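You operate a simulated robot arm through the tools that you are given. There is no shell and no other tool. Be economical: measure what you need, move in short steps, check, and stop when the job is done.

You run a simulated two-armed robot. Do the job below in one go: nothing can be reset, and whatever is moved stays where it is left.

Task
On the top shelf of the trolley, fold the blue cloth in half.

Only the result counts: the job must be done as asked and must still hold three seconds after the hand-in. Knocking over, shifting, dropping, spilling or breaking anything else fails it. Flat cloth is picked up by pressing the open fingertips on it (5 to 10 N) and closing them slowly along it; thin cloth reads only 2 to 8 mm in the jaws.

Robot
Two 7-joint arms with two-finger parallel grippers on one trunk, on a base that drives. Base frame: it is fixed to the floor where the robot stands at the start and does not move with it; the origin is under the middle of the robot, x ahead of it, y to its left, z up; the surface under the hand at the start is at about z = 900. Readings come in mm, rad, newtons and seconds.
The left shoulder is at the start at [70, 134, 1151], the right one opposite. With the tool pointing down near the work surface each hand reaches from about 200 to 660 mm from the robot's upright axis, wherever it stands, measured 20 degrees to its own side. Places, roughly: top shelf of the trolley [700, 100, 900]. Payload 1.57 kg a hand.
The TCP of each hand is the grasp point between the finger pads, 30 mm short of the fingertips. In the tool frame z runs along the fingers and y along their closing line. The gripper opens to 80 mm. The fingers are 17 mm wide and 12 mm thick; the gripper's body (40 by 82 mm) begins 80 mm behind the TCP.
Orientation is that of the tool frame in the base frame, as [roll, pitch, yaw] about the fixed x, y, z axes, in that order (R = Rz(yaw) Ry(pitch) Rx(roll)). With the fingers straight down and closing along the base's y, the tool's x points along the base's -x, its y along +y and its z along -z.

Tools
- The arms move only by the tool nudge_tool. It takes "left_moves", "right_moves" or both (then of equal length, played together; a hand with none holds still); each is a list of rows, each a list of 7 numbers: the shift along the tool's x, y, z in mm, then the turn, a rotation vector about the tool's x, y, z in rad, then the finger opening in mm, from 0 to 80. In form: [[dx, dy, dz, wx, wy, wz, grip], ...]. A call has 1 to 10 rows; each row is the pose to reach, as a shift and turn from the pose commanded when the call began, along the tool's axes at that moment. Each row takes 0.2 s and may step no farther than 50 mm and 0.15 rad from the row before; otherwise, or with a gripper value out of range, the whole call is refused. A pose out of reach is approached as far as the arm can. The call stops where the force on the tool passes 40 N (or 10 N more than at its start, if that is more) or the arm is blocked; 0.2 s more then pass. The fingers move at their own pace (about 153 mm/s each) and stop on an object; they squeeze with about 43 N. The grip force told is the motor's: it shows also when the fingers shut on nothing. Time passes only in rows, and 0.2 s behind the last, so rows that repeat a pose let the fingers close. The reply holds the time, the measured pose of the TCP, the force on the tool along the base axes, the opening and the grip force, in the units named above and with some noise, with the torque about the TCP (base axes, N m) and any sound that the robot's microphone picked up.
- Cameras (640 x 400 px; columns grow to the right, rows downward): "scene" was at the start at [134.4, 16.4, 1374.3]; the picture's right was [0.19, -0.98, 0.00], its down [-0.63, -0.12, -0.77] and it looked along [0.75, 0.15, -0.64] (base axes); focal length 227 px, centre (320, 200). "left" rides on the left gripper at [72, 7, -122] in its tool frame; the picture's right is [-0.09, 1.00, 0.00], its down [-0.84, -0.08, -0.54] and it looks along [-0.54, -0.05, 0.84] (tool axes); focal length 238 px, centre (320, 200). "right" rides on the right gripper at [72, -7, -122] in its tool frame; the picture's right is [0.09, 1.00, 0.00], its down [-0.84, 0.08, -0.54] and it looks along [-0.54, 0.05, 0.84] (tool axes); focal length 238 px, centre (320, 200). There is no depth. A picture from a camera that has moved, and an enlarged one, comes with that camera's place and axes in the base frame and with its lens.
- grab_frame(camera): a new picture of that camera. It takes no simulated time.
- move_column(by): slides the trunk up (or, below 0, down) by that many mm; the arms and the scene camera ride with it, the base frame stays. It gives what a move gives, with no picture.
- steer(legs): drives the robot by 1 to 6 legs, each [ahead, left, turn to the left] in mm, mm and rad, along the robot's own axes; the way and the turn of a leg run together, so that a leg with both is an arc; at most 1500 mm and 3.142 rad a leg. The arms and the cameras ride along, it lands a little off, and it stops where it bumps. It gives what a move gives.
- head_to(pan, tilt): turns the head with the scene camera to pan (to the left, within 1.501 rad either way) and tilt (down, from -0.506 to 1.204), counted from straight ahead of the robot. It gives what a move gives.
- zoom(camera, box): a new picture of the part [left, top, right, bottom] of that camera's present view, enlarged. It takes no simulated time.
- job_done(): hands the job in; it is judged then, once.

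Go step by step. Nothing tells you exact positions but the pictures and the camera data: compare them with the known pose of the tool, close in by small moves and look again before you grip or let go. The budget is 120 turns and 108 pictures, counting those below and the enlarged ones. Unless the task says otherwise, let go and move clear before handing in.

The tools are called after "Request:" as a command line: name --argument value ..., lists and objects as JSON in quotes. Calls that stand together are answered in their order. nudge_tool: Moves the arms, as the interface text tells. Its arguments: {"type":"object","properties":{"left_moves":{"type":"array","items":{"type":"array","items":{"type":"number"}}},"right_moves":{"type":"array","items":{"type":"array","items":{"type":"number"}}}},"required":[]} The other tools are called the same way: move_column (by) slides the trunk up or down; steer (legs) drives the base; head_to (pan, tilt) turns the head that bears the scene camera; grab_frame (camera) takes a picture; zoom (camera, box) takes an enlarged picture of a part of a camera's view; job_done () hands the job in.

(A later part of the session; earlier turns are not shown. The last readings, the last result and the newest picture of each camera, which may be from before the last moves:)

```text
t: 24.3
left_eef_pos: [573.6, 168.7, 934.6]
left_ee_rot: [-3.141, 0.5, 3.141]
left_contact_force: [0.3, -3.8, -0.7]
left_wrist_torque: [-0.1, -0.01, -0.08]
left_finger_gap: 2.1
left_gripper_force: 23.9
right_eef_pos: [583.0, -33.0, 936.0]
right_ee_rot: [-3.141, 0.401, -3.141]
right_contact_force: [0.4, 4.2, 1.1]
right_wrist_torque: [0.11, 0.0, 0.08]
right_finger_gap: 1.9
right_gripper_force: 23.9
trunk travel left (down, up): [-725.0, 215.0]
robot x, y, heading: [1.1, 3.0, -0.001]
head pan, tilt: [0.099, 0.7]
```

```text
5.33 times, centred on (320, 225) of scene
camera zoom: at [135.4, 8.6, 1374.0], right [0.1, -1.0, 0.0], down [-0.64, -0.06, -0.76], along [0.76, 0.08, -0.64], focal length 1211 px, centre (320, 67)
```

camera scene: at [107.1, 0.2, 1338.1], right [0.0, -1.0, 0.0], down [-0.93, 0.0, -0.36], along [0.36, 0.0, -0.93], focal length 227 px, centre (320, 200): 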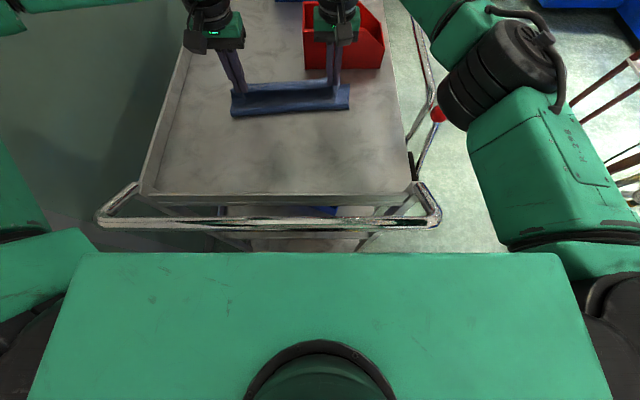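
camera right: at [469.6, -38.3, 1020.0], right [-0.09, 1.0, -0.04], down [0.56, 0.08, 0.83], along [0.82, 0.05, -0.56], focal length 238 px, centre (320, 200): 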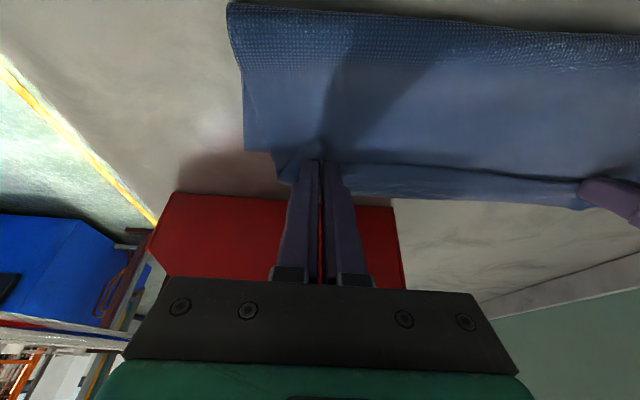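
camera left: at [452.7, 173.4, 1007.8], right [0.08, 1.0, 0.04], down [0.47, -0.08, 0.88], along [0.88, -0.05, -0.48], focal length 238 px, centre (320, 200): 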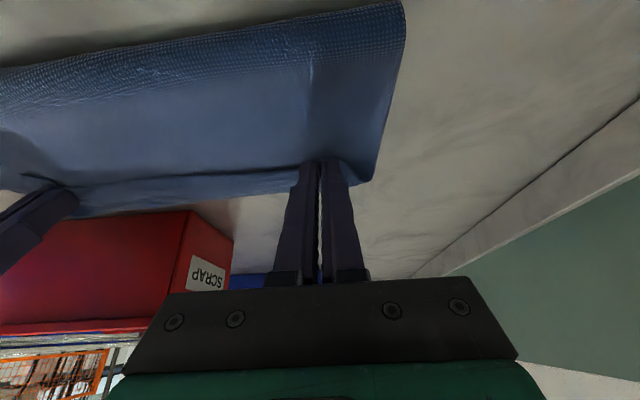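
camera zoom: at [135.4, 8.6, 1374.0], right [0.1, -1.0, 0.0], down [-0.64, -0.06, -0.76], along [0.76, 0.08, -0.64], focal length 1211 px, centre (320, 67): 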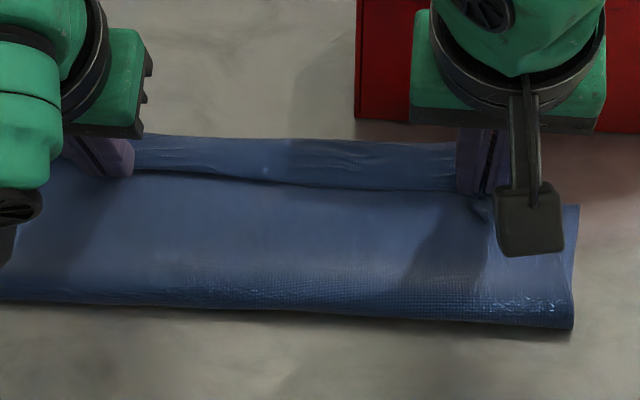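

Now it's clear: the slack bunched up, so the fold line is too far forward at about x 500 and the lifted edge is tucked into a hem. I'll lift back up and towards me, untilting as I go, to re-lay the lower half before peeling it over taut.

Request:
nudge_tool --left_moves '[[-6, 0, -17.2, 0, 0.05, 0, 0], [-12, 0, -34.5, 0, 0.1, 0, 0], [-15.3, 0, -53.2, 0, 0.15, 0, 0], [-15.2, 0, -73.8, 0, 0.2, 0, 0], [-11.4, 0, -94, 0, 0.25, 0, 0], [-3, 0, -110, 0, 0.3, 0, 0], [8.9, 0, -125.6, 0, 0.35, 0, 0], [24.6, 0, -138.7, 0, 0.4, 0, 0], [42.1, 0, -148.3, 0, 0.45, 0, 0], [61.6, 0, -154.4, 0, 0.5, 0, 0]]' --right_moves '[[-4.2, 0, -17.7, 0, 0.04, 0, 0], [-8.5, 0, -35.5, 0, 0.08, 0, 0], [-10, 0, -54.4, 0, 0.12, 0, 0], [-7.7, 0, -74.9, 0, 0.16, 0, 0], [-2, 0, -94.7, 0, 0.2, 0, 0], [7.9, 0, -109.7, 0, 0.24, 0, 0], [21.4, 0, -124.1, 0, 0.28, 0, 0], [38.3, 0, -135.5, 0, 0.32, 0, 0], [56.7, 0, -143.3, 0, 0.36, 0, 0], [76.7, 0, -147.4, 0, 0.4, 0, 0]]'

Request:
grab_frame --camera "right"

Request:
grab_frame --camera "scene"

```text
t: 26.5
left_eef_pos: [445.8, 169.3, 1040.7]
left_ee_rot: [-3.141, 0.0, 3.141]
left_contact_force: [0.2, -6.3, 0.0]
left_wrist_torque: [-0.21, 0.02, -0.03]
left_finger_gap: 1.9
left_gripper_force: 23.5
right_eef_pos: [454.0, -31.6, 1042.5]
right_ee_rot: [-3.141, 0.0, -3.14]
right_contact_force: [-1.1, 6.5, -0.2]
right_wrist_torque: [0.19, -0.03, 0.02]
right_finger_gap: 2.2
right_gripper_force: 23.7
trunk travel left (down, up): [-725.0, 215.0]
robot x, y, heading: [1.4, -2.2, -0.001]
head pan, tilt: [0.099, 0.7]
```

```text
74 pictures are left
camera right: at [382.5, -38.9, 1163.3], right [-0.09, 1.0, 0.0], down [0.84, 0.08, 0.54], along [0.54, 0.05, -0.84], focal length 238 px, centre (320, 200)
```

right: 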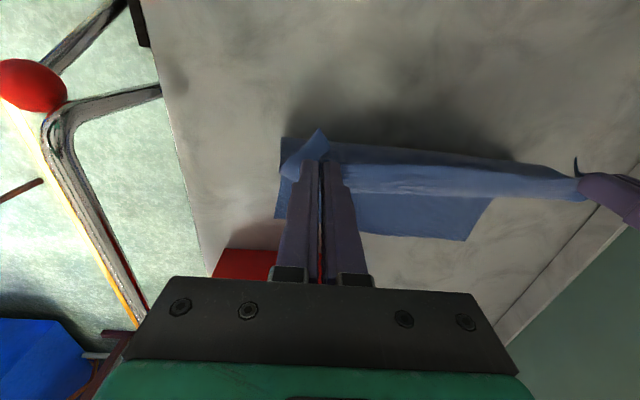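

```text
73 pictures are left
camera scene: at [134.7, 8.6, 1374.2], right [0.1, -1.0, 0.0], down [-0.64, -0.06, -0.77], along [0.76, 0.08, -0.64], focal length 227 px, centre (320, 200)
```

scene: 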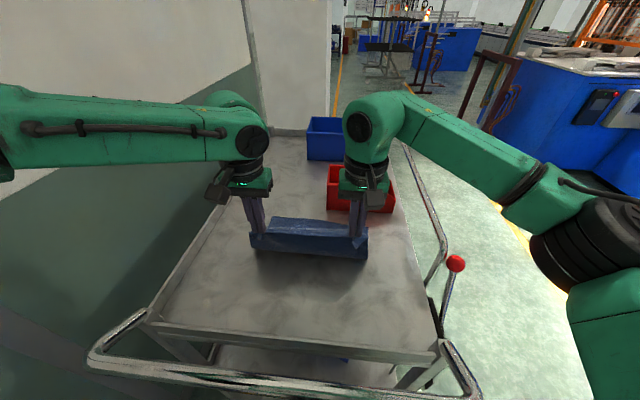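

The lower half is laid out again, with its far corners now at about (601, 199) and (586, −81). I'll peel over again with a tighter arc, shifted 8 mm to the right and with the right hand aiming slightly shorter.

Request:
nudge_tool --left_moves '[[-14, -1, -4, 0, 0, 0, 0], [-26, -3, -8, 0, 0, 0, 0], [-39, -4, -9, 0, 0, 0, 0], [-52, -6, -7, 0, 0, 0, 0], [-65, -7, -4, 0, 0, 0, 0], [-79, -8, 2, 0, 0, 0, 0]]' --right_moves '[[-6, -1, -4, 0, 0, 0, 0], [-14, -3, -8, 0, 0, 0, 0], [-24, -4, -9, 0, 0, 0, 0], [-34, -6, -7, 0, 0, 0, 0], [-45, -7, -4, 0, 0, 0, 0], [-56, -8, 2, 0, 0, 0, 0]]'

Request:
grab_frame --camera "right"

Request:
grab_frame --camera "left"

Request:
grab_frame --camera "scene"

```text
t: 27.9
left_eef_pos: [526.3, 160.3, 1037.7]
left_ee_rot: [3.141, -0.001, -3.141]
left_contact_force: [-0.5, -5.9, 0.4]
left_wrist_torque: [-0.17, 0.05, -0.08]
left_finger_gap: 2.0
left_gripper_force: 23.5
right_eef_pos: [512.2, -39.4, 1038.0]
right_ee_rot: [3.141, -0.002, -3.141]
right_contact_force: [0.3, 5.8, -0.5]
right_wrist_torque: [0.19, -0.02, 0.04]
right_finger_gap: 2.1
right_gripper_force: 23.7
trunk travel left (down, up): [-725.0, 215.0]
robot x, y, heading: [1.1, 0.2, 0.001]
head pan, tilt: [0.099, 0.7]
```

```text
72 pictures are left
camera right: at [441.2, -46.0, 1160.4], right [-0.09, 1.0, 0.0], down [0.84, 0.08, 0.54], along [0.54, 0.05, -0.84], focal length 238 px, centre (320, 200)
```

right: 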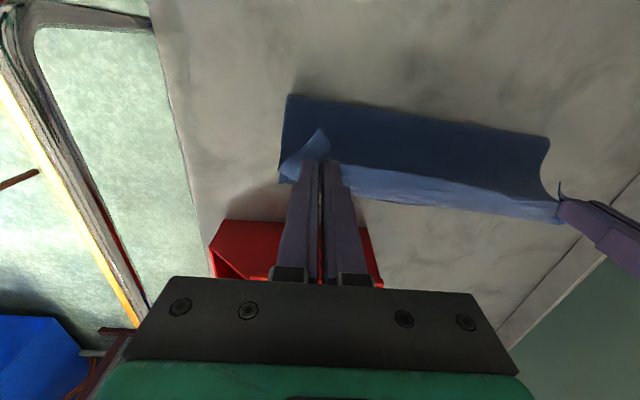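

```text
71 pictures are left
camera left: at [454.3, 166.3, 1160.0], right [0.09, 1.0, 0.0], down [0.84, -0.08, 0.54], along [0.54, -0.05, -0.84], focal length 238 px, centre (320, 200)
```

left: 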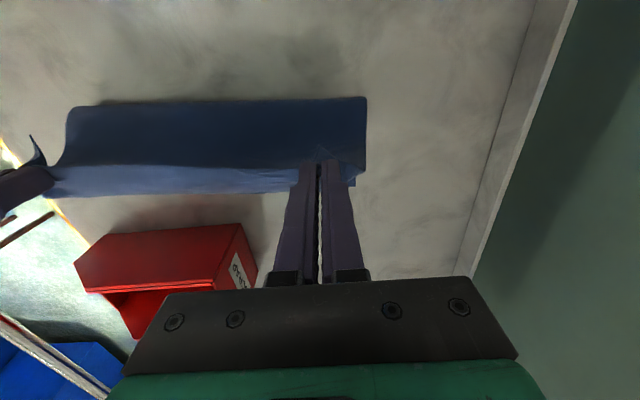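

```text
70 pictures are left
camera scene: at [137.2, 9.0, 1373.9], right [0.1, -1.0, 0.0], down [-0.64, -0.06, -0.76], along [0.76, 0.08, -0.65], focal length 227 px, centre (320, 200)
```

scene: 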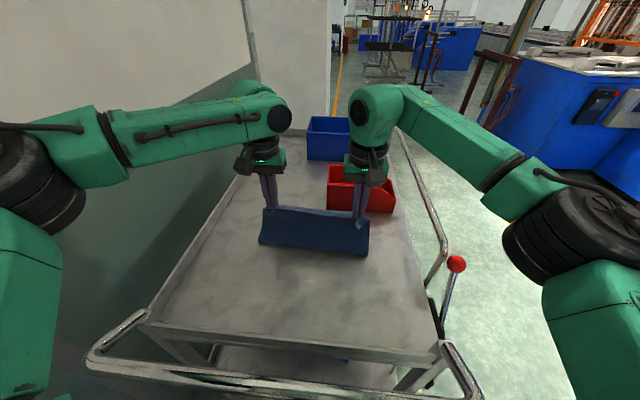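

The cloth's stiffness keeps pushing the slack forward, and the left arm can only reach the far side with a forward tilt, which makes a hem. Folding the other way suits that tilt better, so I'll lay this half back down flat, drag the cloth a little nearer, then fold the far edge toward me.

Request:
nudge_tool --left_moves '[[20, 0, -4, 0, 0, 0, 0], [40, 0, -6, 0, 0, 0, 0], [60, 0, -6, 0, 0, 0, 0], [80, 0, -4, 0, 0, 0, 0], [100, 0, 2, 0, 0, 0, 0], [118, 0, 12, 0, 0, 0, 0], [135, 0, 25, 0, 0, 0, 0], [150, 0, 41, 0, 0, 0, 0], [164, 0, 60, 0, 0, 0, 0], [177, 0, 80, 0, 0, 0, 0]]' --right_moves '[[18, 0, -4, 0, 0, 0, 0], [37, 0, -6, 0, 0, 0, 0], [56, 0, -6, 0, 0, 0, 0], [75, 0, -4, 0, 0, 0, 0], [94, 0, 2, 0, 0, 0, 0], [111, 0, 12, 0, 0, 0, 0], [127, 0, 25, 0, 0, 0, 0], [141, 0, 41, 0, 0, 0, 0], [154, 0, 60, 0, 0, 0, 0], [165, 0, 80, 0, 0, 0, 0]]'

Request:
nudge_tool --left_moves '[[8, 0, 11, 0, 0, 0, 0], [16, 0, 20, 0, 0, 0, 0], [22, 0, 22, 0, 0, 0, 0], [28, 0, 22, 0, 0, 0, 0], [32, 0, 22, 0, 0, 0, 0]]' --right_moves '[[8, 0, 11, 0, 0, 0, 0], [16, 0, 20, 0, 0, 0, 0], [22, 0, 22, 0, 0, 0, 0], [28, 0, 22, 0, 0, 0, 0], [32, 0, 22, 0, 0, 0, 0]]'

Request:
grab_frame --camera "scene"

Request:
grab_frame --camera "left"

Request:
grab_frame --camera "right"

```text
t: 30.1
left_eef_pos: [347.1, 160.8, 957.7]
left_ee_rot: [-3.142, 0.0, 3.14]
left_contact_force: [-0.6, -3.2, -0.1]
left_wrist_torque: [-0.15, 0.0, -0.02]
left_finger_gap: 2.1
left_gripper_force: 23.0
right_eef_pos: [346.2, -39.9, 960.3]
right_ee_rot: [3.14, -0.001, -3.14]
right_contact_force: [0.4, 4.8, 0.5]
right_wrist_torque: [0.14, 0.03, 0.02]
right_finger_gap: 2.0
right_gripper_force: 23.6
trunk travel left (down, up): [-725.0, 215.0]
robot x, y, heading: [2.2, -0.1, -0.002]
head pan, tilt: [0.099, 0.7]
```

```text
t: 31.3
left_eef_pos: [334.9, 156.0, 937.3]
left_ee_rot: [3.139, -0.001, -3.141]
left_contact_force: [0.3, -3.2, -0.1]
left_wrist_torque: [-0.06, 0.0, -0.04]
left_finger_gap: 2.1
left_gripper_force: 23.2
left hand out of reach, approached as far as the arm can: row 2, 3, 4, 5
right_eef_pos: [314.0, -40.4, 938.3]
right_ee_rot: [3.141, 0.0, -3.141]
right_contact_force: [0.8, 2.3, 0.1]
right_wrist_torque: [0.06, -0.01, -0.01]
right_finger_gap: 2.0
right_gripper_force: 23.6
trunk travel left (down, up): [-725.0, 215.0]
robot x, y, heading: [-0.6, 2.3, -0.004]
head pan, tilt: [0.099, 0.7]
```

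```text
69 pictures are left
camera scene: at [135.3, 7.8, 1374.1], right [0.1, -1.0, 0.0], down [-0.64, -0.06, -0.76], along [0.76, 0.08, -0.64], focal length 227 px, centre (320, 200)
```

scene: 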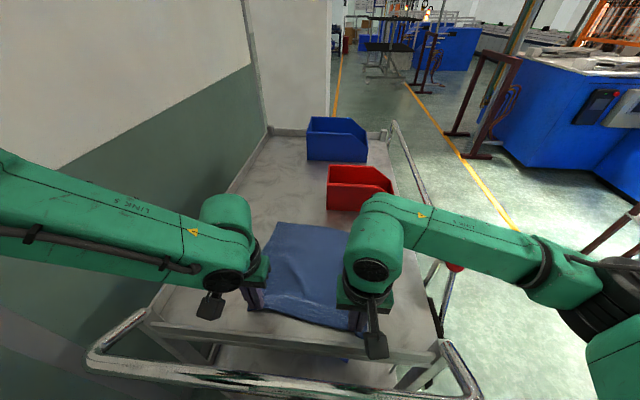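

```text
68 pictures are left
camera left: at [263.6, 162.1, 1061.5], right [0.09, 1.0, 0.0], down [0.84, -0.08, 0.54], along [0.54, -0.05, -0.84], focal length 238 px, centre (320, 200)
```

left: 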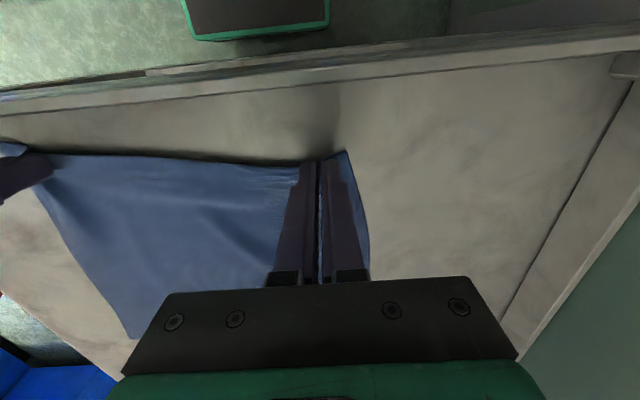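

```text
67 pictures are left
camera right: at [242.6, -47.0, 1059.1], right [-0.09, 1.0, 0.0], down [0.84, 0.08, 0.54], along [0.54, 0.05, -0.84], focal length 238 px, centre (320, 200)
```

right: 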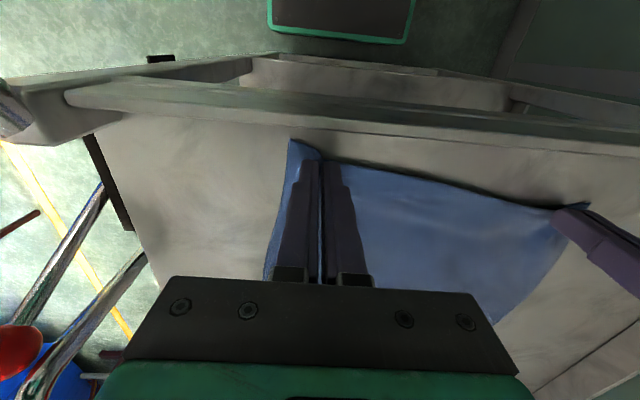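

The left arm stops at x≈335 untilted, leaving the cloth slightly skewed. I'll tilt the left hand back a bit and pull its side about 18 mm more to square the cloth, then lower to the table.

Request:
nudge_tool --left_moves '[[0, 0, 0, 0, 0.13, 0, 0], [4, 0, 1, 0, 0.26, 0, 0], [9, 0, 2, 0, 0.35, 0, 0], [14, 0, 3, 0, 0.35, 0, 0], [19, 0, 4, 0, 0.35, 0, 0], [19, 0, 5, 0, 0.35, 0, 0]]' --right_moves '[[0, 0, 2, 0, 0, 0, 0], [0, 0, 3, 0, 0, 0, 0], [0, 0, 4, 0, 0, 0, 0], [0, 0, 5, 0, 0, 0, 0], [0, 0, 5, 0, 0, 0, 0], [0, 0, 5, 0, 0, 0, 0]]'

Request:
grab_frame --camera "left"

Request:
grab_frame --camera "right"

```text
t: 32.7
left_eef_pos: [316.1, 156.6, 934.8]
left_ee_rot: [-3.141, -0.349, -3.141]
left_contact_force: [0.1, -3.3, 5.5]
left_wrist_torque: [-0.08, -0.03, 0.03]
left_finger_gap: 2.1
left_gripper_force: 23.4
right_eef_pos: [313.5, -40.6, 933.9]
right_ee_rot: [-3.141, -0.001, 3.141]
right_contact_force: [-0.8, 2.8, 0.3]
right_wrist_torque: [0.11, -0.03, 0.06]
right_finger_gap: 2.0
right_gripper_force: 23.7
trunk travel left (down, up): [-725.0, 215.0]
robot x, y, heading: [-0.5, 0.6, 0.002]
head pan, tilt: [0.099, 0.7]
```

```text
66 pictures are left
camera left: at [289.9, 163.2, 1073.6], right [0.09, 1.0, -0.03], down [0.97, -0.08, 0.22], along [0.22, -0.05, -0.97], focal length 238 px, centre (320, 200)
```

left: 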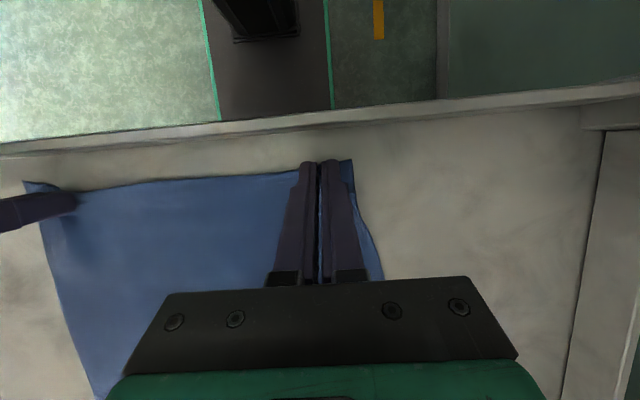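

```text
65 pictures are left
camera right: at [242.5, -46.8, 1054.4], right [-0.09, 1.0, 0.0], down [0.84, 0.08, 0.54], along [0.54, 0.05, -0.84], focal length 238 px, centre (320, 200)
```

right: 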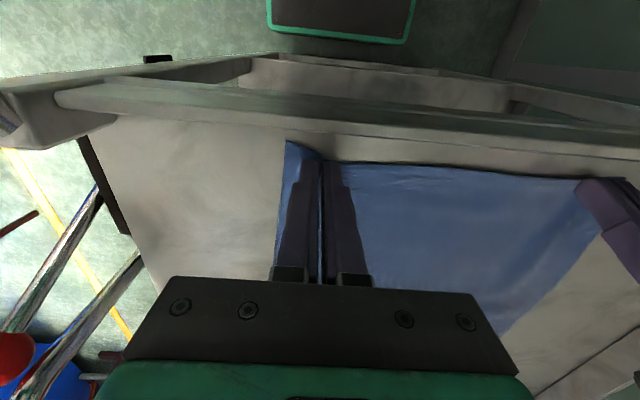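

Cloth is lying back near the front edge. I'll release both hands by opening slowly, then lift clear.

Request:
nudge_tool --left_moves '[[0, 0, 0, 0, 0, 0, 10], [0, 0, 0, 0, 0, 0, 20], [0, 0, 0, 0, 0, 0, 28], [0, 0, -10, 0, 0, 0, 28], [0, 0, -35, 0, 0, 0, 28], [0, 0, -70, 0, -0.1, 0, 28], [0, 0, -100, 0, -0.2, 0, 28], [0, 0, -130, 0, -0.3, 0, 28]]' --right_moves '[[0, 0, 0, 0, 0, 0, 10], [0, 0, 0, 0, 0, 0, 20], [0, 0, 0, 0, 0, 0, 28], [0, 0, -10, 0, 0, 0, 28], [0, 0, -35, 0, 0, 0, 28], [-30, 0, -70, 0, 0, 0, 28], [-60, 0, -100, 0, 0, 0, 28], [-90, 0, -130, 0, 0, 0, 28]]'

Request:
grab_frame --camera "scene"

Request:
grab_frame --camera "right"

Request:
grab_frame --camera "left"

```text
t: 34.5
left_eef_pos: [360.8, 157.8, 1056.8]
left_ee_rot: [-3.141, -0.049, -3.141]
left_contact_force: [0.7, -0.7, 0.3]
left_wrist_torque: [-0.03, 0.0, -0.05]
left_finger_gap: 28.4
left_gripper_force: 0.0
right_eef_pos: [403.7, -40.9, 1063.5]
right_ee_rot: [3.14, 0.001, -3.141]
right_contact_force: [-0.7, 0.7, 0.7]
right_wrist_torque: [0.02, 0.01, 0.0]
right_finger_gap: 27.9
right_gripper_force: 0.0
trunk travel left (down, up): [-725.0, 215.0]
robot x, y, heading: [-0.7, 0.2, -0.005]
head pan, tilt: [0.099, 0.7]
```

```text
64 pictures are left
camera scene: at [135.0, 9.1, 1374.0], right [0.1, -1.0, 0.0], down [-0.64, -0.06, -0.77], along [0.76, 0.08, -0.64], focal length 227 px, centre (320, 200)
```

scene: 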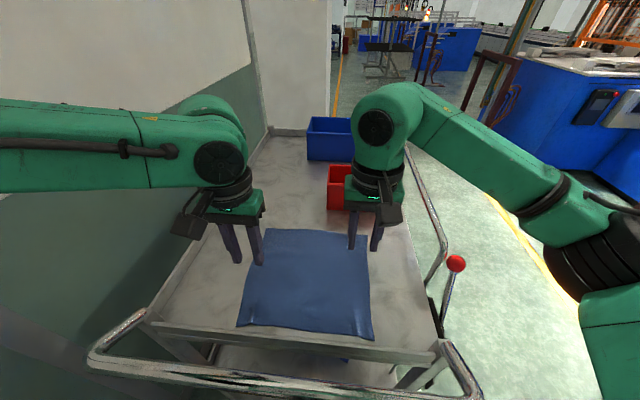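

```text
63 pictures are left
camera right: at [331.6, -47.8, 1184.8], right [-0.09, 1.0, 0.0], down [0.84, 0.08, 0.54], along [0.54, 0.05, -0.84], focal length 238 px, centre (320, 200)
```

right: 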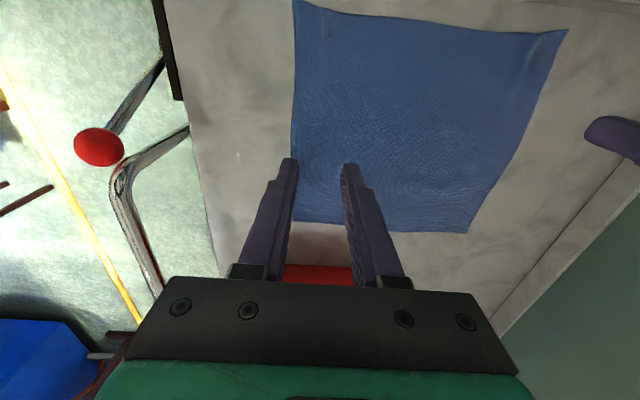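

```text
62 pictures are left
camera left: at [294.4, 163.8, 1182.1], right [0.09, 1.0, -0.01], down [0.86, -0.08, 0.5], along [0.5, -0.05, -0.87], focal length 238 px, centre (320, 200)
```

left: 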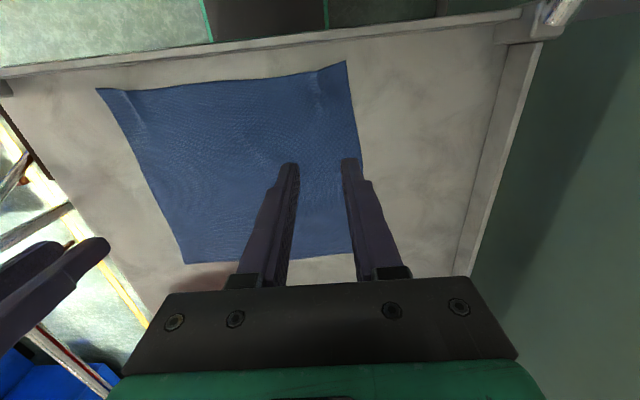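

The cloth is flat again: near edge at x≈297, far edge at x≈555, y from −77 to 193. Now I'll bring both hands, tilted forward, over the far edge about 32 mm in from the corners.

Request:
nudge_tool --left_moves '[[-31, 1, 0, 0, -0.07, 0, 28], [-63, 2, 10, 0, -0.14, 0, 28], [-94, 3, 25, 0, -0.21, 0, 28], [-126, 4, 45, 0, -0.28, 0, 28], [-157, 5, 65, 0, -0.35, 0, 28], [-188.6, 5, 87.7, 0, -0.4, 0, 28]]' --right_moves '[[-23, 0, 0, 0, -0.06, 0, 28], [-47, -1, 10, 0, -0.12, 0, 28], [-70, -1, 30, 0, -0.18, 0, 28], [-94, -2, 55, 0, -0.24, 0, 28], [-117, -2, 80, 0, -0.3, 0, 28], [-141, -2, 103, 0, -0.35, 0, 28]]'

Request:
grab_frame --camera "right"

Request:
grab_frame --camera "left"

```text
t: 35.9
left_eef_pos: [549.2, 163.6, 957.4]
left_ee_rot: [-3.139, 0.348, -3.141]
left_contact_force: [1.0, 0.0, 0.0]
left_wrist_torque: [0.0, 0.03, 0.0]
left_finger_gap: 28.1
left_gripper_force: 0.1
right_eef_pos: [546.4, -42.6, 958.3]
right_ee_rot: [-3.141, 0.349, -3.14]
right_contact_force: [-0.3, 0.0, -0.1]
right_wrist_torque: [-0.02, 0.02, -0.05]
right_finger_gap: 28.0
right_gripper_force: 0.0
trunk travel left (down, up): [-725.0, 215.0]
robot x, y, heading: [1.9, -3.3, 0.007]
head pan, tilt: [0.099, 0.7]
```

```text
61 pictures are left
camera right: at [437.7, -48.9, 1047.7], right [-0.09, 1.0, -0.03], down [0.6, 0.08, 0.8], along [0.79, 0.05, -0.61], focal length 238 px, centre (320, 200)
```

right: 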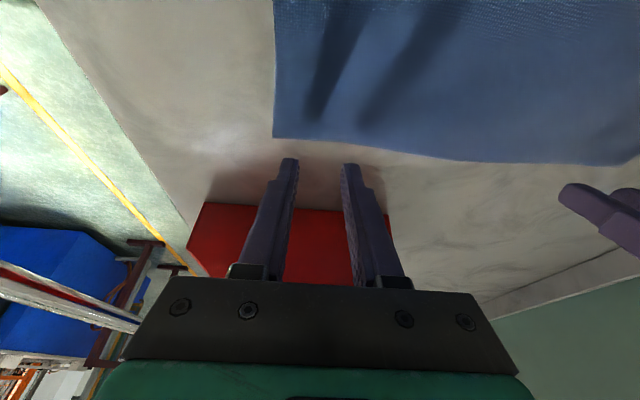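

```text
60 pictures are left
camera left: at [438.7, 169.2, 1047.6], right [0.09, 1.0, 0.03], down [0.6, -0.08, 0.8], along [0.79, -0.05, -0.6], focal length 238 px, centre (320, 200)
```

left: 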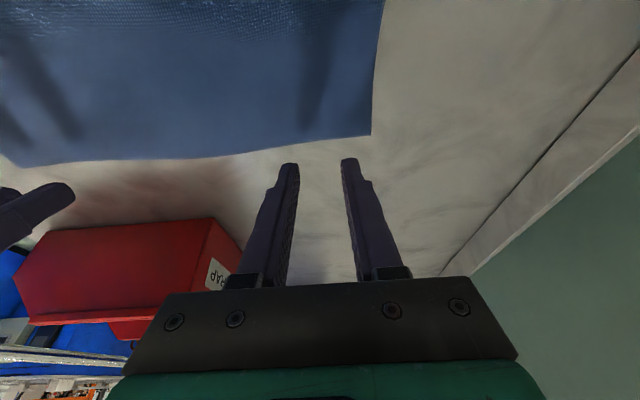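

Edge at the hands is x≈557, with corners at y≈202 and −79. I'll shift outward slightly and descend close to the cloth.

Request:
nudge_tool --left_moves '[[5, 3, 10, 0, 0, 0, 28], [9.4, 6, 20, 0, 0, 0, 28]]' --right_moves '[[4, -2, 10, 0, 0, 0, 28], [7.5, -4, 20.7, 0, 0, 0, 28]]'

Request:
zoom --camera "right" --box '[220, 90, 460, 240]'

Request:
zoom --camera "left" --box '[220, 90, 460, 240]'

```text
t: 36.5
left_eef_pos: [544.1, 167.9, 935.9]
left_ee_rot: [3.141, 0.349, 3.14]
left_contact_force: [0.5, -0.2, 0.1]
left_wrist_torque: [0.0, -0.01, -0.01]
left_finger_gap: 27.9
left_gripper_force: 0.1
right_eef_pos: [545.8, -45.9, 936.6]
right_ee_rot: [3.14, 0.35, 3.14]
right_contact_force: [0.2, 0.3, 0.1]
right_wrist_torque: [0.0, 0.04, 0.0]
right_finger_gap: 27.9
right_gripper_force: 0.0
trunk travel left (down, up): [-725.0, 215.0]
robot x, y, heading: [-0.5, -3.0, 0.003]
head pan, tilt: [0.099, 0.7]
```

```text
2.67 times, centred on (340, 165) of right
camera zoom: at [436.7, -52.6, 1026.7], right [-0.09, 1.0, -0.03], down [0.6, 0.08, 0.8], along [0.79, 0.05, -0.6], focal length 636 px, centre (267, 293)
```

zoom: 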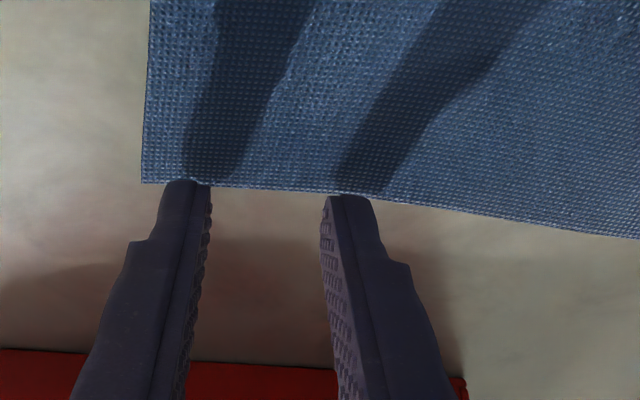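

```text
2.67 times, centred on (340, 165) of left
camera zoom: at [434.6, 175.2, 1026.6], right [0.09, 1.0, 0.03], down [0.6, -0.08, 0.8], along [0.79, -0.05, -0.6], focal length 636 px, centre (267, 293)
```

zoom: 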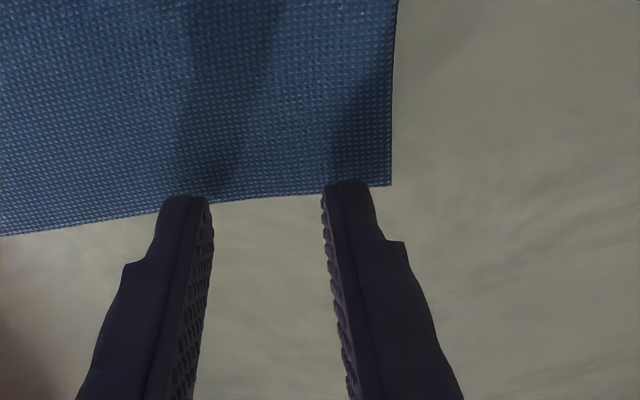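

Request:
nudge_tool --left_moves '[[3.5, 0, 0.85, 0, 0, 0, 28], [3.85, 0, 1.8, 0, 0, 0, 28], [4.2, 0, 2.7, 0, 0, 0, 28]]' --right_moves '[[3.5, 0, 0.85, 0, 0, 0, 28], [3.85, 0, 1.8, 0, 0, 0, 28], [4.2, 0, 2.7, 0, 0, 0, 28]]'

```text
t: 37.3
left_eef_pos: [539.5, 168.1, 931.9]
left_ee_rot: [3.141, 0.351, 3.139]
left_contact_force: [1.2, 0.8, 1.1]
left_wrist_torque: [0.01, -0.01, 0.04]
left_finger_gap: 28.2
left_gripper_force: 0.1
right_eef_pos: [541.9, -47.2, 933.3]
right_ee_rot: [3.141, 0.351, 3.14]
right_contact_force: [-1.0, -0.1, -0.4]
right_wrist_torque: [0.01, -0.02, 0.0]
right_finger_gap: 27.9
right_gripper_force: 0.0
trunk travel left (down, up): [-725.0, 215.0]
robot x, y, heading: [-0.7, 0.1, 0.002]
head pan, tilt: [0.099, 0.7]
```

Request:
nudge_tool --left_moves '[[0.14, 0, 0.4, 0, 0, 0, 28], [0.27, 0, 0.75, 0, 0, 0, 28]]' --right_moves '[[0.34, 0, 0.94, 0, 0, 0, 28], [0.5, 0, 1.4, 0, 0, 0, 28]]'

```text
t: 37.9
left_eef_pos: [539.7, 168.7, 931.6]
left_ee_rot: [-3.141, 0.352, -3.142]
left_contact_force: [0.9, 0.4, 5.1]
left_wrist_torque: [0.05, -0.05, -0.01]
left_finger_gap: 28.0
left_gripper_force: 0.1
right_eef_pos: [541.4, -44.7, 932.5]
right_ee_rot: [-3.141, 0.351, -3.142]
right_contact_force: [0.2, -0.7, 0.5]
right_wrist_torque: [0.01, -0.02, -0.01]
right_finger_gap: 27.8
right_gripper_force: 0.2
trunk travel left (down, up): [-725.0, 215.0]
robot x, y, heading: [1.3, 1.0, 0.002]
head pan, tilt: [0.099, 0.7]
```

Request:
nudge_tool --left_moves '[[0.07, 0, 0.2, 0, 0, 0, 28], [0.07, 0, 0.2, 0, 0, 0, 28]]' --right_moves '[[0.2, 0, 0.55, 0, 0, 0, 28], [0.4, 0, 1.1, 0, 0, 0, 28]]'

```text
t: 38.5
left_eef_pos: [539.8, 169.5, 931.8]
left_ee_rot: [-3.14, 0.351, -3.14]
left_contact_force: [1.5, 1.2, 7.4]
left_wrist_torque: [0.01, -0.06, -0.01]
left_finger_gap: 28.1
left_gripper_force: 0.1
right_eef_pos: [541.2, -45.3, 933.5]
right_ee_rot: [-3.141, 0.353, -3.14]
right_contact_force: [0.9, -0.7, 2.7]
right_wrist_torque: [-0.03, -0.02, 0.01]
right_finger_gap: 27.9
right_gripper_force: 0.0
trunk travel left (down, up): [-725.0, 215.0]
robot x, y, heading: [-0.2, -0.9, 0.004]
head pan, tilt: [0.099, 0.7]
```

Nearly there: a touch more on the right, then close both slowly.

Request:
nudge_tool --left_moves '[[0, 0, 0, 0, 0, 0, 28], [0, 0, 0, 0, 0, 0, 26], [0, 0, 0, 0, 0, 0, 24], [0, 0, 0, 0, 0, 0, 22], [0, 0, 0, 0, 0, 0, 20], [0, 0, 0, 0, 0, 0, 18], [0, 0, 0, 0, 0, 0, 16], [0, 0, 0, 0, 0, 0, 14], [0, 0, 0, 0, 0, 0, 12], [0, 0, 0, 0, 0, 0, 10]]' --right_moves '[[0.2, 0, 0.5, 0, 0, 0, 28], [0.2, 0, 0.5, 0, 0, 0, 26], [0.2, 0, 0.5, 0, 0, 0, 24], [0.2, 0, 0.5, 0, 0, 0, 22], [0.2, 0, 0.5, 0, 0, 0, 20], [0.2, 0, 0.5, 0, 0, 0, 18], [0.2, 0, 0.5, 0, 0, 0, 16], [0.2, 0, 0.5, 0, 0, 0, 14], [0.2, 0, 0.5, 0, 0, 0, 12], [0.2, 0, 0.5, 0, 0, 0, 10]]'

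Request:
zoom --camera "right" --box '[220, 90, 460, 240]'

Request:
zoom --camera "left" --box '[220, 90, 460, 240]'

```text
t: 40.7
left_eef_pos: [538.0, 168.3, 932.7]
left_ee_rot: [-3.141, 0.352, -3.142]
left_contact_force: [-0.1, -1.9, 6.3]
left_wrist_torque: [-0.06, -0.03, -0.04]
left_finger_gap: 10.1
left_gripper_force: 0.3
right_eef_pos: [539.5, -46.0, 932.6]
right_ee_rot: [-3.141, 0.353, 3.141]
right_contact_force: [-0.4, 2.2, 8.6]
right_wrist_torque: [0.05, -0.02, 0.03]
right_finger_gap: 9.9
right_gripper_force: 0.1
trunk travel left (down, up): [-725.0, 215.0]
robot x, y, heading: [1.0, 1.8, 0.0]
head pan, tilt: [0.099, 0.7]
```

```text
2.67 times, centred on (340, 165) of right
camera zoom: at [430.9, -52.4, 1021.4], right [-0.09, 1.0, -0.03], down [0.6, 0.08, 0.8], along [0.8, 0.05, -0.6], focal length 636 px, centre (267, 293)
```

zoom: 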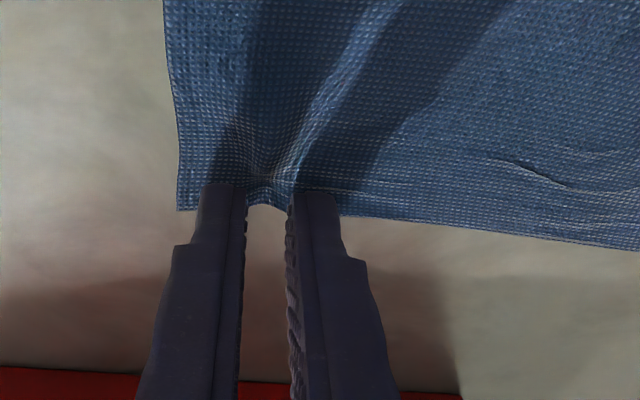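

```text
2.67 times, centred on (340, 165) of left
camera zoom: at [428.3, 174.2, 1022.9], right [0.09, 1.0, 0.03], down [0.6, -0.08, 0.8], along [0.8, -0.05, -0.6], focal length 636 px, centre (267, 293)
```

zoom: 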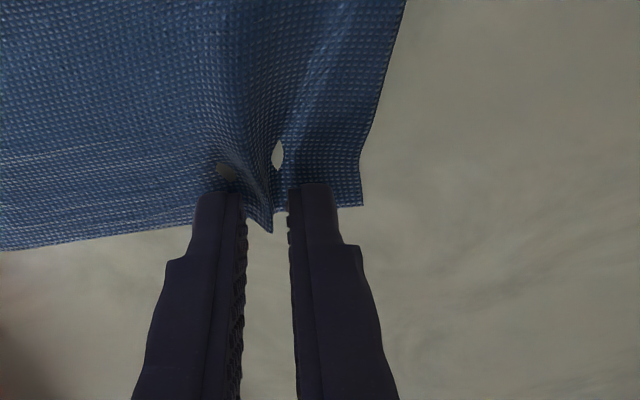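

Ridges are forming between both pairs of fingers, so I'll finish closing.

Request:
nudge_tool --left_moves '[[0, 0, 0, 0, 0, 0, 8], [0, 0, 0, 0, 0, 0, 6], [0, 0, 0, 0, 0, 0, 4], [0, 0, 0, 0, 0, 0, 2], [0, 0, 0, 0, 0, 0, 0], [0, 0, 0, 0, 0, 0, 0]]' --right_moves '[[0, 0, 0, 0, 0, 0, 8], [0, 0, 0, 0, 0, 0, 6], [0, 0, 0, 0, 0, 0, 4], [0, 0, 0, 0, 0, 0, 2], [0, 0, 0, 0, 0, 0, 0], [0, 0, 0, 0, 0, 0, 0]]'

Request:
zoom --camera "right" --box '[220, 90, 460, 240]'

Request:
zoom --camera "left" --box '[220, 90, 460, 240]'

```text
t: 42.1
left_eef_pos: [538.1, 167.4, 932.8]
left_ee_rot: [3.141, 0.352, 3.141]
left_contact_force: [-0.2, -1.1, 4.6]
left_wrist_torque: [-0.05, -0.04, 0.02]
left_finger_gap: 1.8
left_gripper_force: 24.3
right_eef_pos: [540.4, -45.8, 932.3]
right_ee_rot: [3.142, 0.352, -3.142]
right_contact_force: [1.4, 0.8, 9.7]
right_wrist_torque: [-0.01, -0.05, 0.0]
right_finger_gap: 0.2
right_gripper_force: 21.4
trunk travel left (down, up): [-725.0, 215.0]
robot x, y, heading: [0.1, -1.9, 0.003]
head pan, tilt: [0.099, 0.7]
```

```text
2.67 times, centred on (340, 165) of right
camera zoom: at [431.0, -52.6, 1021.4], right [-0.09, 1.0, -0.03], down [0.6, 0.08, 0.8], along [0.8, 0.05, -0.6], focal length 636 px, centre (267, 293)
```

zoom: 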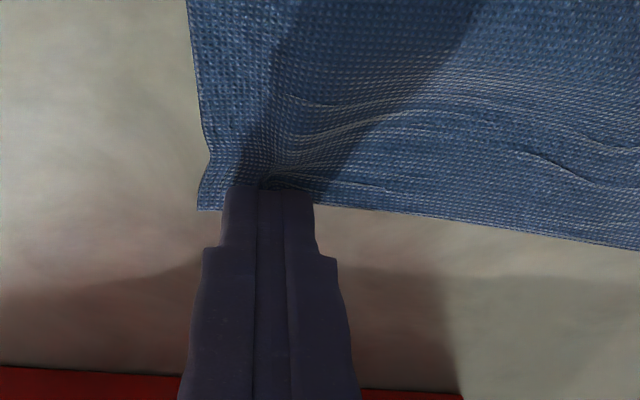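

```text
2.67 times, centred on (340, 165) of left
camera zoom: at [428.4, 174.3, 1022.9], right [0.09, 1.0, 0.03], down [0.6, -0.08, 0.8], along [0.8, -0.05, -0.6], focal length 636 px, centre (267, 293)
```

zoom: 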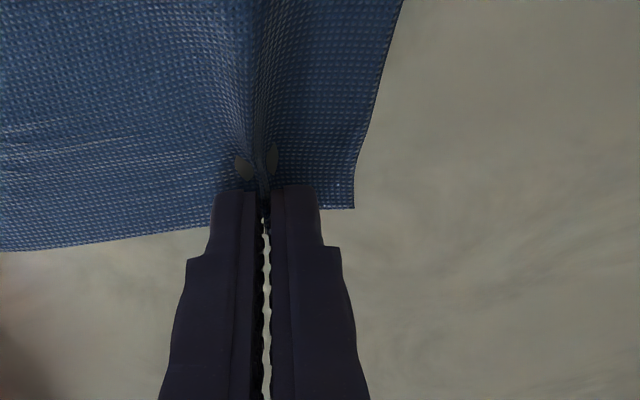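

Left holds (1.8 mm) but the right slipped again. I'll redo the right a bit further inward and a few mm deeper, as worked before.

Request:
nudge_tool --right_moves '[[-2, 0, -6, 0, 0, 0, 0], [-2, 4, -6, 0, 0, 0, 28], [0, 13, -6, 0, 0, 0, 28]]'

Request:
zoom --camera "right" --box '[220, 90, 460, 240]'

```text
t: 42.9
left_eef_pos: [538.5, 167.6, 931.7]
left_ee_rot: [3.141, 0.352, -3.141]
left_contact_force: [-0.7, 0.3, 9.6]
left_wrist_torque: [0.0, 0.0, -0.02]
left_finger_gap: 2.1
left_gripper_force: 23.2
right_eef_pos: [538.5, -33.6, 936.3]
right_ee_rot: [3.141, 0.351, -3.141]
right_contact_force: [-0.9, 0.1, 0.2]
right_wrist_torque: [-0.04, 0.01, 0.05]
right_finger_gap: 27.7
right_gripper_force: 0.1
trunk travel left (down, up): [-725.0, 215.0]
robot x, y, heading: [1.7, 0.5, -0.004]
head pan, tilt: [0.099, 0.7]
```

```text
2.67 times, centred on (340, 165) of right
camera zoom: at [429.5, -39.3, 1026.1], right [-0.09, 1.0, -0.03], down [0.6, 0.08, 0.8], along [0.8, 0.05, -0.6], focal length 636 px, centre (267, 293)
```

zoom: 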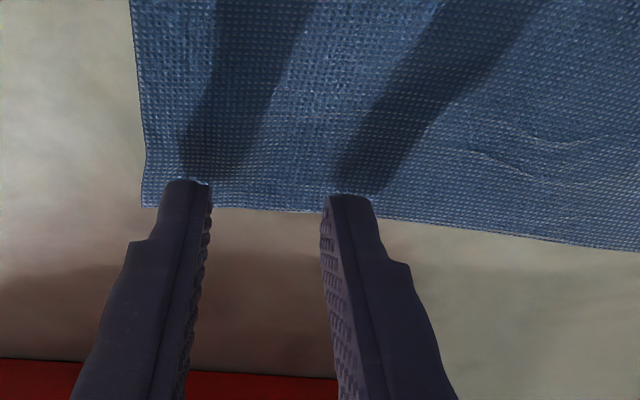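

Request:
nudge_tool --right_moves '[[2.6, 0, 1.2, 0, 0, 0, 28], [3.0, 0, 2.4, 0, 0, 0, 28], [3.3, 0, 3.3, 0, 0, 0, 28]]'

```text
t: 43.7
left_eef_pos: [539.8, 167.8, 932.8]
left_ee_rot: [3.141, 0.352, 3.141]
left_contact_force: [-0.3, 1.0, 10.3]
left_wrist_torque: [0.0, -0.07, 0.0]
left_finger_gap: 1.9
left_gripper_force: 23.7
right_eef_pos: [536.8, -32.5, 932.8]
right_ee_rot: [3.141, 0.35, -3.142]
right_contact_force: [0.4, -0.4, -0.5]
right_wrist_torque: [0.01, -0.02, 0.0]
right_finger_gap: 28.2
right_gripper_force: 0.1
trunk travel left (down, up): [-725.0, 215.0]
robot x, y, heading: [-2.7, -2.5, 0.004]
head pan, tilt: [0.099, 0.7]
```

Request:
nudge_tool --right_moves '[[0.17, 0, 0.5, 0, 0, 0, 28], [0.35, 0, 1.0, 0, 0, 0, 28]]'

```text
t: 44.3
left_eef_pos: [539.7, 168.1, 932.1]
left_ee_rot: [3.142, 0.352, -3.141]
left_contact_force: [0.5, 1.8, 11.0]
left_wrist_torque: [0.05, -0.07, -0.03]
left_finger_gap: 1.9
left_gripper_force: 23.3
right_eef_pos: [536.6, -33.4, 932.6]
right_ee_rot: [3.141, 0.35, -3.142]
right_contact_force: [-0.2, -0.7, 0.6]
right_wrist_torque: [0.02, 0.0, -0.02]
right_finger_gap: 28.2
right_gripper_force: 0.1
trunk travel left (down, up): [-725.0, 215.0]
robot x, y, heading: [-3.2, -1.5, -0.002]
head pan, tilt: [0.099, 0.7]
```

Request:
nudge_tool --right_moves '[[0.17, 0, 0.5, 0, 0, 0, 28], [0.35, 0, 1.0, 0, 0, 0, 28]]'

```text
t: 44.9
left_eef_pos: [537.8, 168.9, 932.5]
left_ee_rot: [-3.141, 0.352, -3.141]
left_contact_force: [2.0, -0.6, 8.2]
left_wrist_torque: [-0.01, -0.06, 0.01]
left_finger_gap: 2.1
left_gripper_force: 23.3
right_eef_pos: [537.6, -32.7, 932.0]
right_ee_rot: [3.14, 0.352, 3.14]
right_contact_force: [-0.4, 0.4, 5.6]
right_wrist_torque: [-0.03, -0.01, 0.0]
right_finger_gap: 28.4
right_gripper_force: 0.0
trunk travel left (down, up): [-725.0, 215.0]
robot x, y, heading: [-0.9, -0.6, -0.003]
head pan, tilt: [0.099, 0.7]
```

Request:
nudge_tool --right_moves '[[0.1, 0, 0.3, 0, 0, 0, 26], [0.1, 0, 0.3, 0, 0, 0, 24], [0.1, 0, 0.3, 0, 0, 0, 22], [0.1, 0, 0.3, 0, 0, 0, 20], [0.1, 0, 0.3, 0, 0, 0, 18], [0.1, 0, 0.3, 0, 0, 0, 16], [0.1, 0, 0.3, 0, 0, 0, 14], [0.1, 0, 0.3, 0, 0, 0, 12], [0.1, 0, 0.3, 0, 0, 0, 10], [0.1, 0, 0.3, 0, 0, 0, 8]]'

Request:
nudge_tool --right_moves '[[0, 0, 0, 0, 0, 0, 6.5], [0, 0, 0, 0, 0, 0, 5], [0, 0, 0, 0, 0, 0, 3.5], [0, 0, 0, 0, 0, 0, 2], [0, 0, 0, 0, 0, 0, 0], [0, 0, 0, 0, 0, 0, 0]]'

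Request:
zoom --camera "right" --box '[220, 90, 460, 240]'

```text
t: 47.1
left_eef_pos: [537.2, 169.4, 933.1]
left_ee_rot: [3.141, 0.353, -3.141]
left_contact_force: [-0.3, -2.3, 1.3]
left_wrist_torque: [-0.05, 0.01, 0.0]
left_finger_gap: 2.2
left_gripper_force: 23.7
right_eef_pos: [535.6, -32.3, 930.7]
right_ee_rot: [-3.141, 0.352, -3.141]
right_contact_force: [0.0, 3.0, 18.2]
right_wrist_torque: [-0.01, -0.07, -0.03]
right_finger_gap: 7.4
right_gripper_force: 0.1
trunk travel left (down, up): [-725.0, 215.0]
robot x, y, heading: [-0.5, -2.5, -0.003]
head pan, tilt: [0.099, 0.7]
```

```text
t: 48.5
left_eef_pos: [537.9, 168.3, 932.6]
left_ee_rot: [-3.141, 0.354, -3.141]
left_contact_force: [-0.2, -6.5, 0.7]
left_wrist_torque: [-0.16, 0.0, 0.0]
left_finger_gap: 1.9
left_gripper_force: 23.0
right_eef_pos: [536.1, -30.9, 931.5]
right_ee_rot: [3.14, 0.355, -3.141]
right_contact_force: [-0.1, 5.8, 19.8]
right_wrist_torque: [0.15, -0.1, 0.1]
right_finger_gap: 2.1
right_gripper_force: 23.7
trunk travel left (down, up): [-725.0, 215.0]
robot x, y, heading: [-0.2, -1.9, 0.002]
head pan, tilt: [0.099, 0.7]
```

```text
2.67 times, centred on (340, 165) of right
camera zoom: at [426.7, -38.9, 1021.0], right [-0.09, 1.0, -0.03], down [0.6, 0.08, 0.8], along [0.8, 0.05, -0.6], focal length 636 px, centre (267, 293)
```

zoom: 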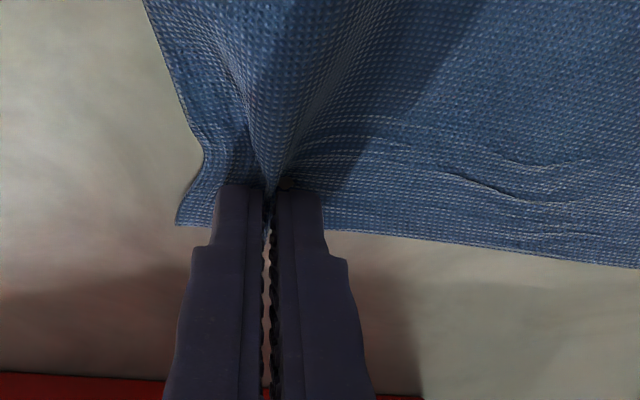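

Both hands now hold the far edge (≈2 mm each). I'll lift along an arc back toward the robot and look.

Request:
nudge_tool --left_moves '[[-2.9, 0, -13.8, 0, 0, 0, 0], [-5, 0, -28, 0, 0, 0, 0], [-5.1, 0, -42.9, 0, 0, 0, 0], [-3, -1, -57.5, 0, 0, 0, 0], [0.4, -2, -71.5, 0, 0, 0, 0], [6, -3, -85.3, 0, 0, 0, 0], [14.1, -4, -97.9, 0, 0, 0, 0]]' --right_moves '[[-2.9, 0, -13.8, 0, 0, 0, 0], [-5, 0, -28, 0, 0, 0, 0], [-5.1, 0, -42.9, 0, 0, 0, 0], [-3, -1, -57.5, 0, 0, 0, 0], [0.4, -2, -71.5, 0, 0, 0, 0], [6, -3, -85.3, 0, 0, 0, 0], [14.1, -4, -97.9, 0, 0, 0, 0]]'

Request:
grab_frame --camera "scene"

Request:
grab_frame --camera "right"

Request:
grab_frame --camera "left"

```text
t: 50.1
left_eef_pos: [490.9, 163.6, 1018.5]
left_ee_rot: [3.141, 0.35, -3.14]
left_contact_force: [0.4, -6.4, 0.1]
left_wrist_torque: [-0.22, -0.01, 0.0]
left_finger_gap: 2.2
left_gripper_force: 23.5
right_eef_pos: [491.5, -38.0, 1019.0]
right_ee_rot: [-3.141, 0.351, 3.14]
right_contact_force: [-0.7, 5.8, -0.6]
right_wrist_torque: [0.21, 0.0, 0.07]
right_finger_gap: 1.9
right_gripper_force: 23.4
trunk travel left (down, up): [-725.0, 215.0]
robot x, y, heading: [-0.1, -1.3, -0.001]
head pan, tilt: [0.099, 0.7]
```

```text
51 pictures are left
camera scene: at [134.0, 8.6, 1374.2], right [0.1, -1.0, 0.0], down [-0.64, -0.06, -0.77], along [0.76, 0.08, -0.64], focal length 227 px, centre (320, 200)
```

scene: 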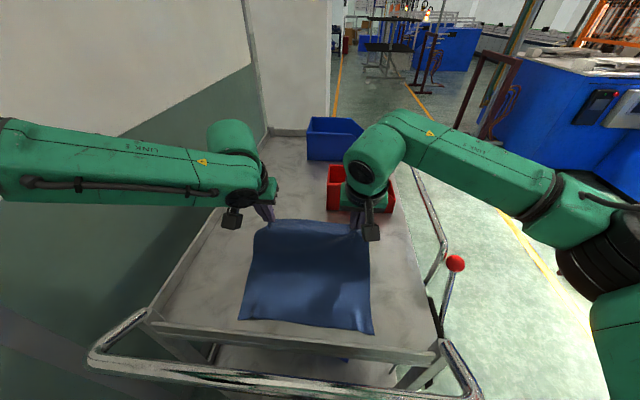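

```text
50 pictures are left
camera right: at [381.5, -43.3, 1106.2], right [-0.09, 1.0, -0.03], down [0.6, 0.08, 0.8], along [0.8, 0.05, -0.6], focal length 238 px, centre (320, 200)
```

right: 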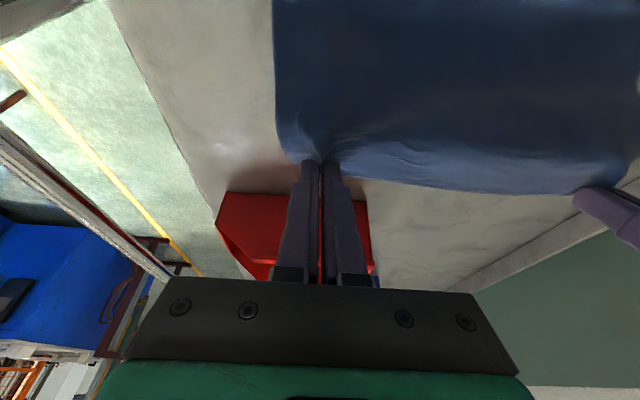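

```text
49 pictures are left
camera left: at [382.0, 170.3, 1109.5], right [0.09, 1.0, 0.03], down [0.6, -0.08, 0.8], along [0.8, -0.05, -0.6], focal length 238 px, centre (320, 200)
```

left: 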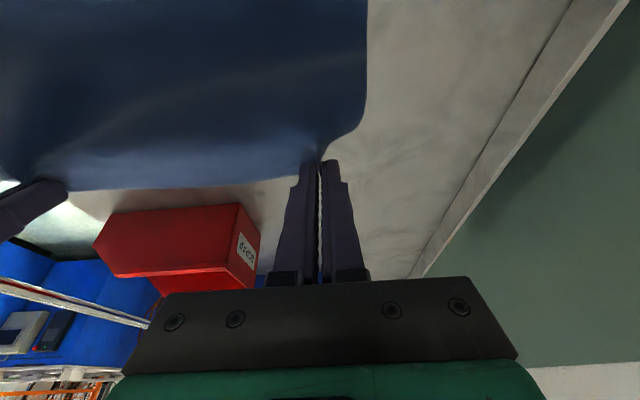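

The far half is lifting cleanly. To keep the left arm in range near the front, I'll let the base carry the cloth: drive back 130 mm with the hands held at this height.

Request:
steer --legs '[[-130, -6, 0]]'

Request:
grab_frame --camera "scene"

Request:
grab_frame --camera "right"

Request:
grab_frame --camera "left"

```text
t: 51.3
left_eef_pos: [364.7, 159.3, 1017.1]
left_ee_rot: [-3.141, 0.348, 3.141]
left_contact_force: [0.0, -5.8, -0.6]
left_wrist_torque: [-0.2, -0.01, 0.0]
left_finger_gap: 2.1
left_gripper_force: 23.6
right_eef_pos: [363.1, -43.2, 1015.3]
right_ee_rot: [3.141, 0.351, 3.141]
right_contact_force: [0.6, 6.3, -0.2]
right_wrist_torque: [0.21, -0.04, 0.07]
right_finger_gap: 2.2
right_gripper_force: 23.1
trunk travel left (down, up): [-725.0, 215.0]
robot x, y, heading: [-129.5, -9.2, 0.003]
head pan, tilt: [0.099, 0.7]
```

```text
48 pictures are left
camera scene: at [7.4, 2.7, 1373.8], right [0.1, -1.0, 0.0], down [-0.64, -0.06, -0.76], along [0.76, 0.08, -0.65], focal length 227 px, centre (320, 200)
```

scene: 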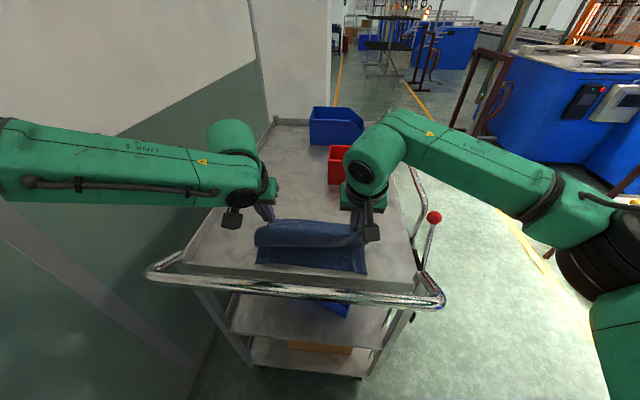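

```text
47 pictures are left
camera right: at [254.3, -49.1, 1105.0], right [-0.09, 1.0, -0.03], down [0.6, 0.08, 0.8], along [0.79, 0.05, -0.61], focal length 238 px, centre (320, 200)
```

right: 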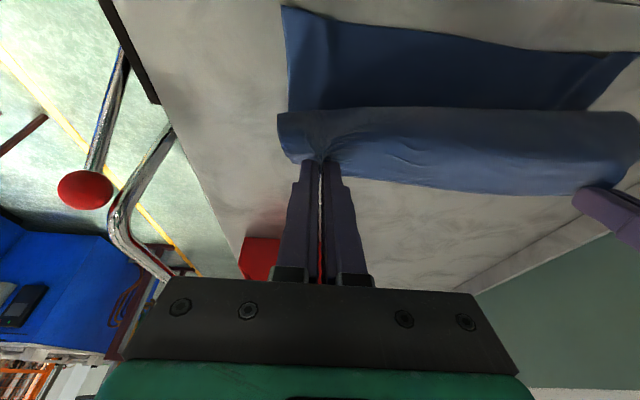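

```text
46 pictures are left
camera left: at [255.0, 164.3, 1108.3], right [0.09, 1.0, 0.03], down [0.6, -0.08, 0.8], along [0.79, -0.05, -0.61], focal length 238 px, centre (320, 200)
```

left: 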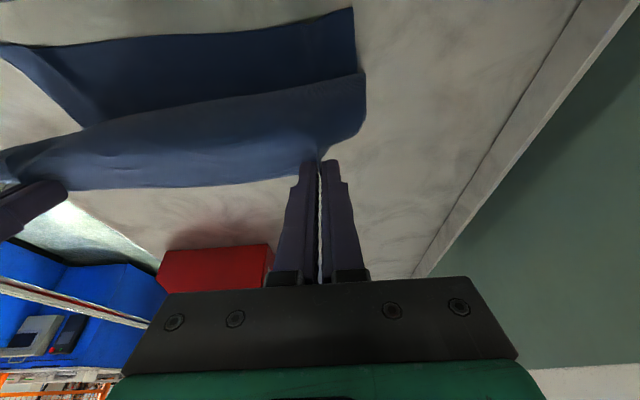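

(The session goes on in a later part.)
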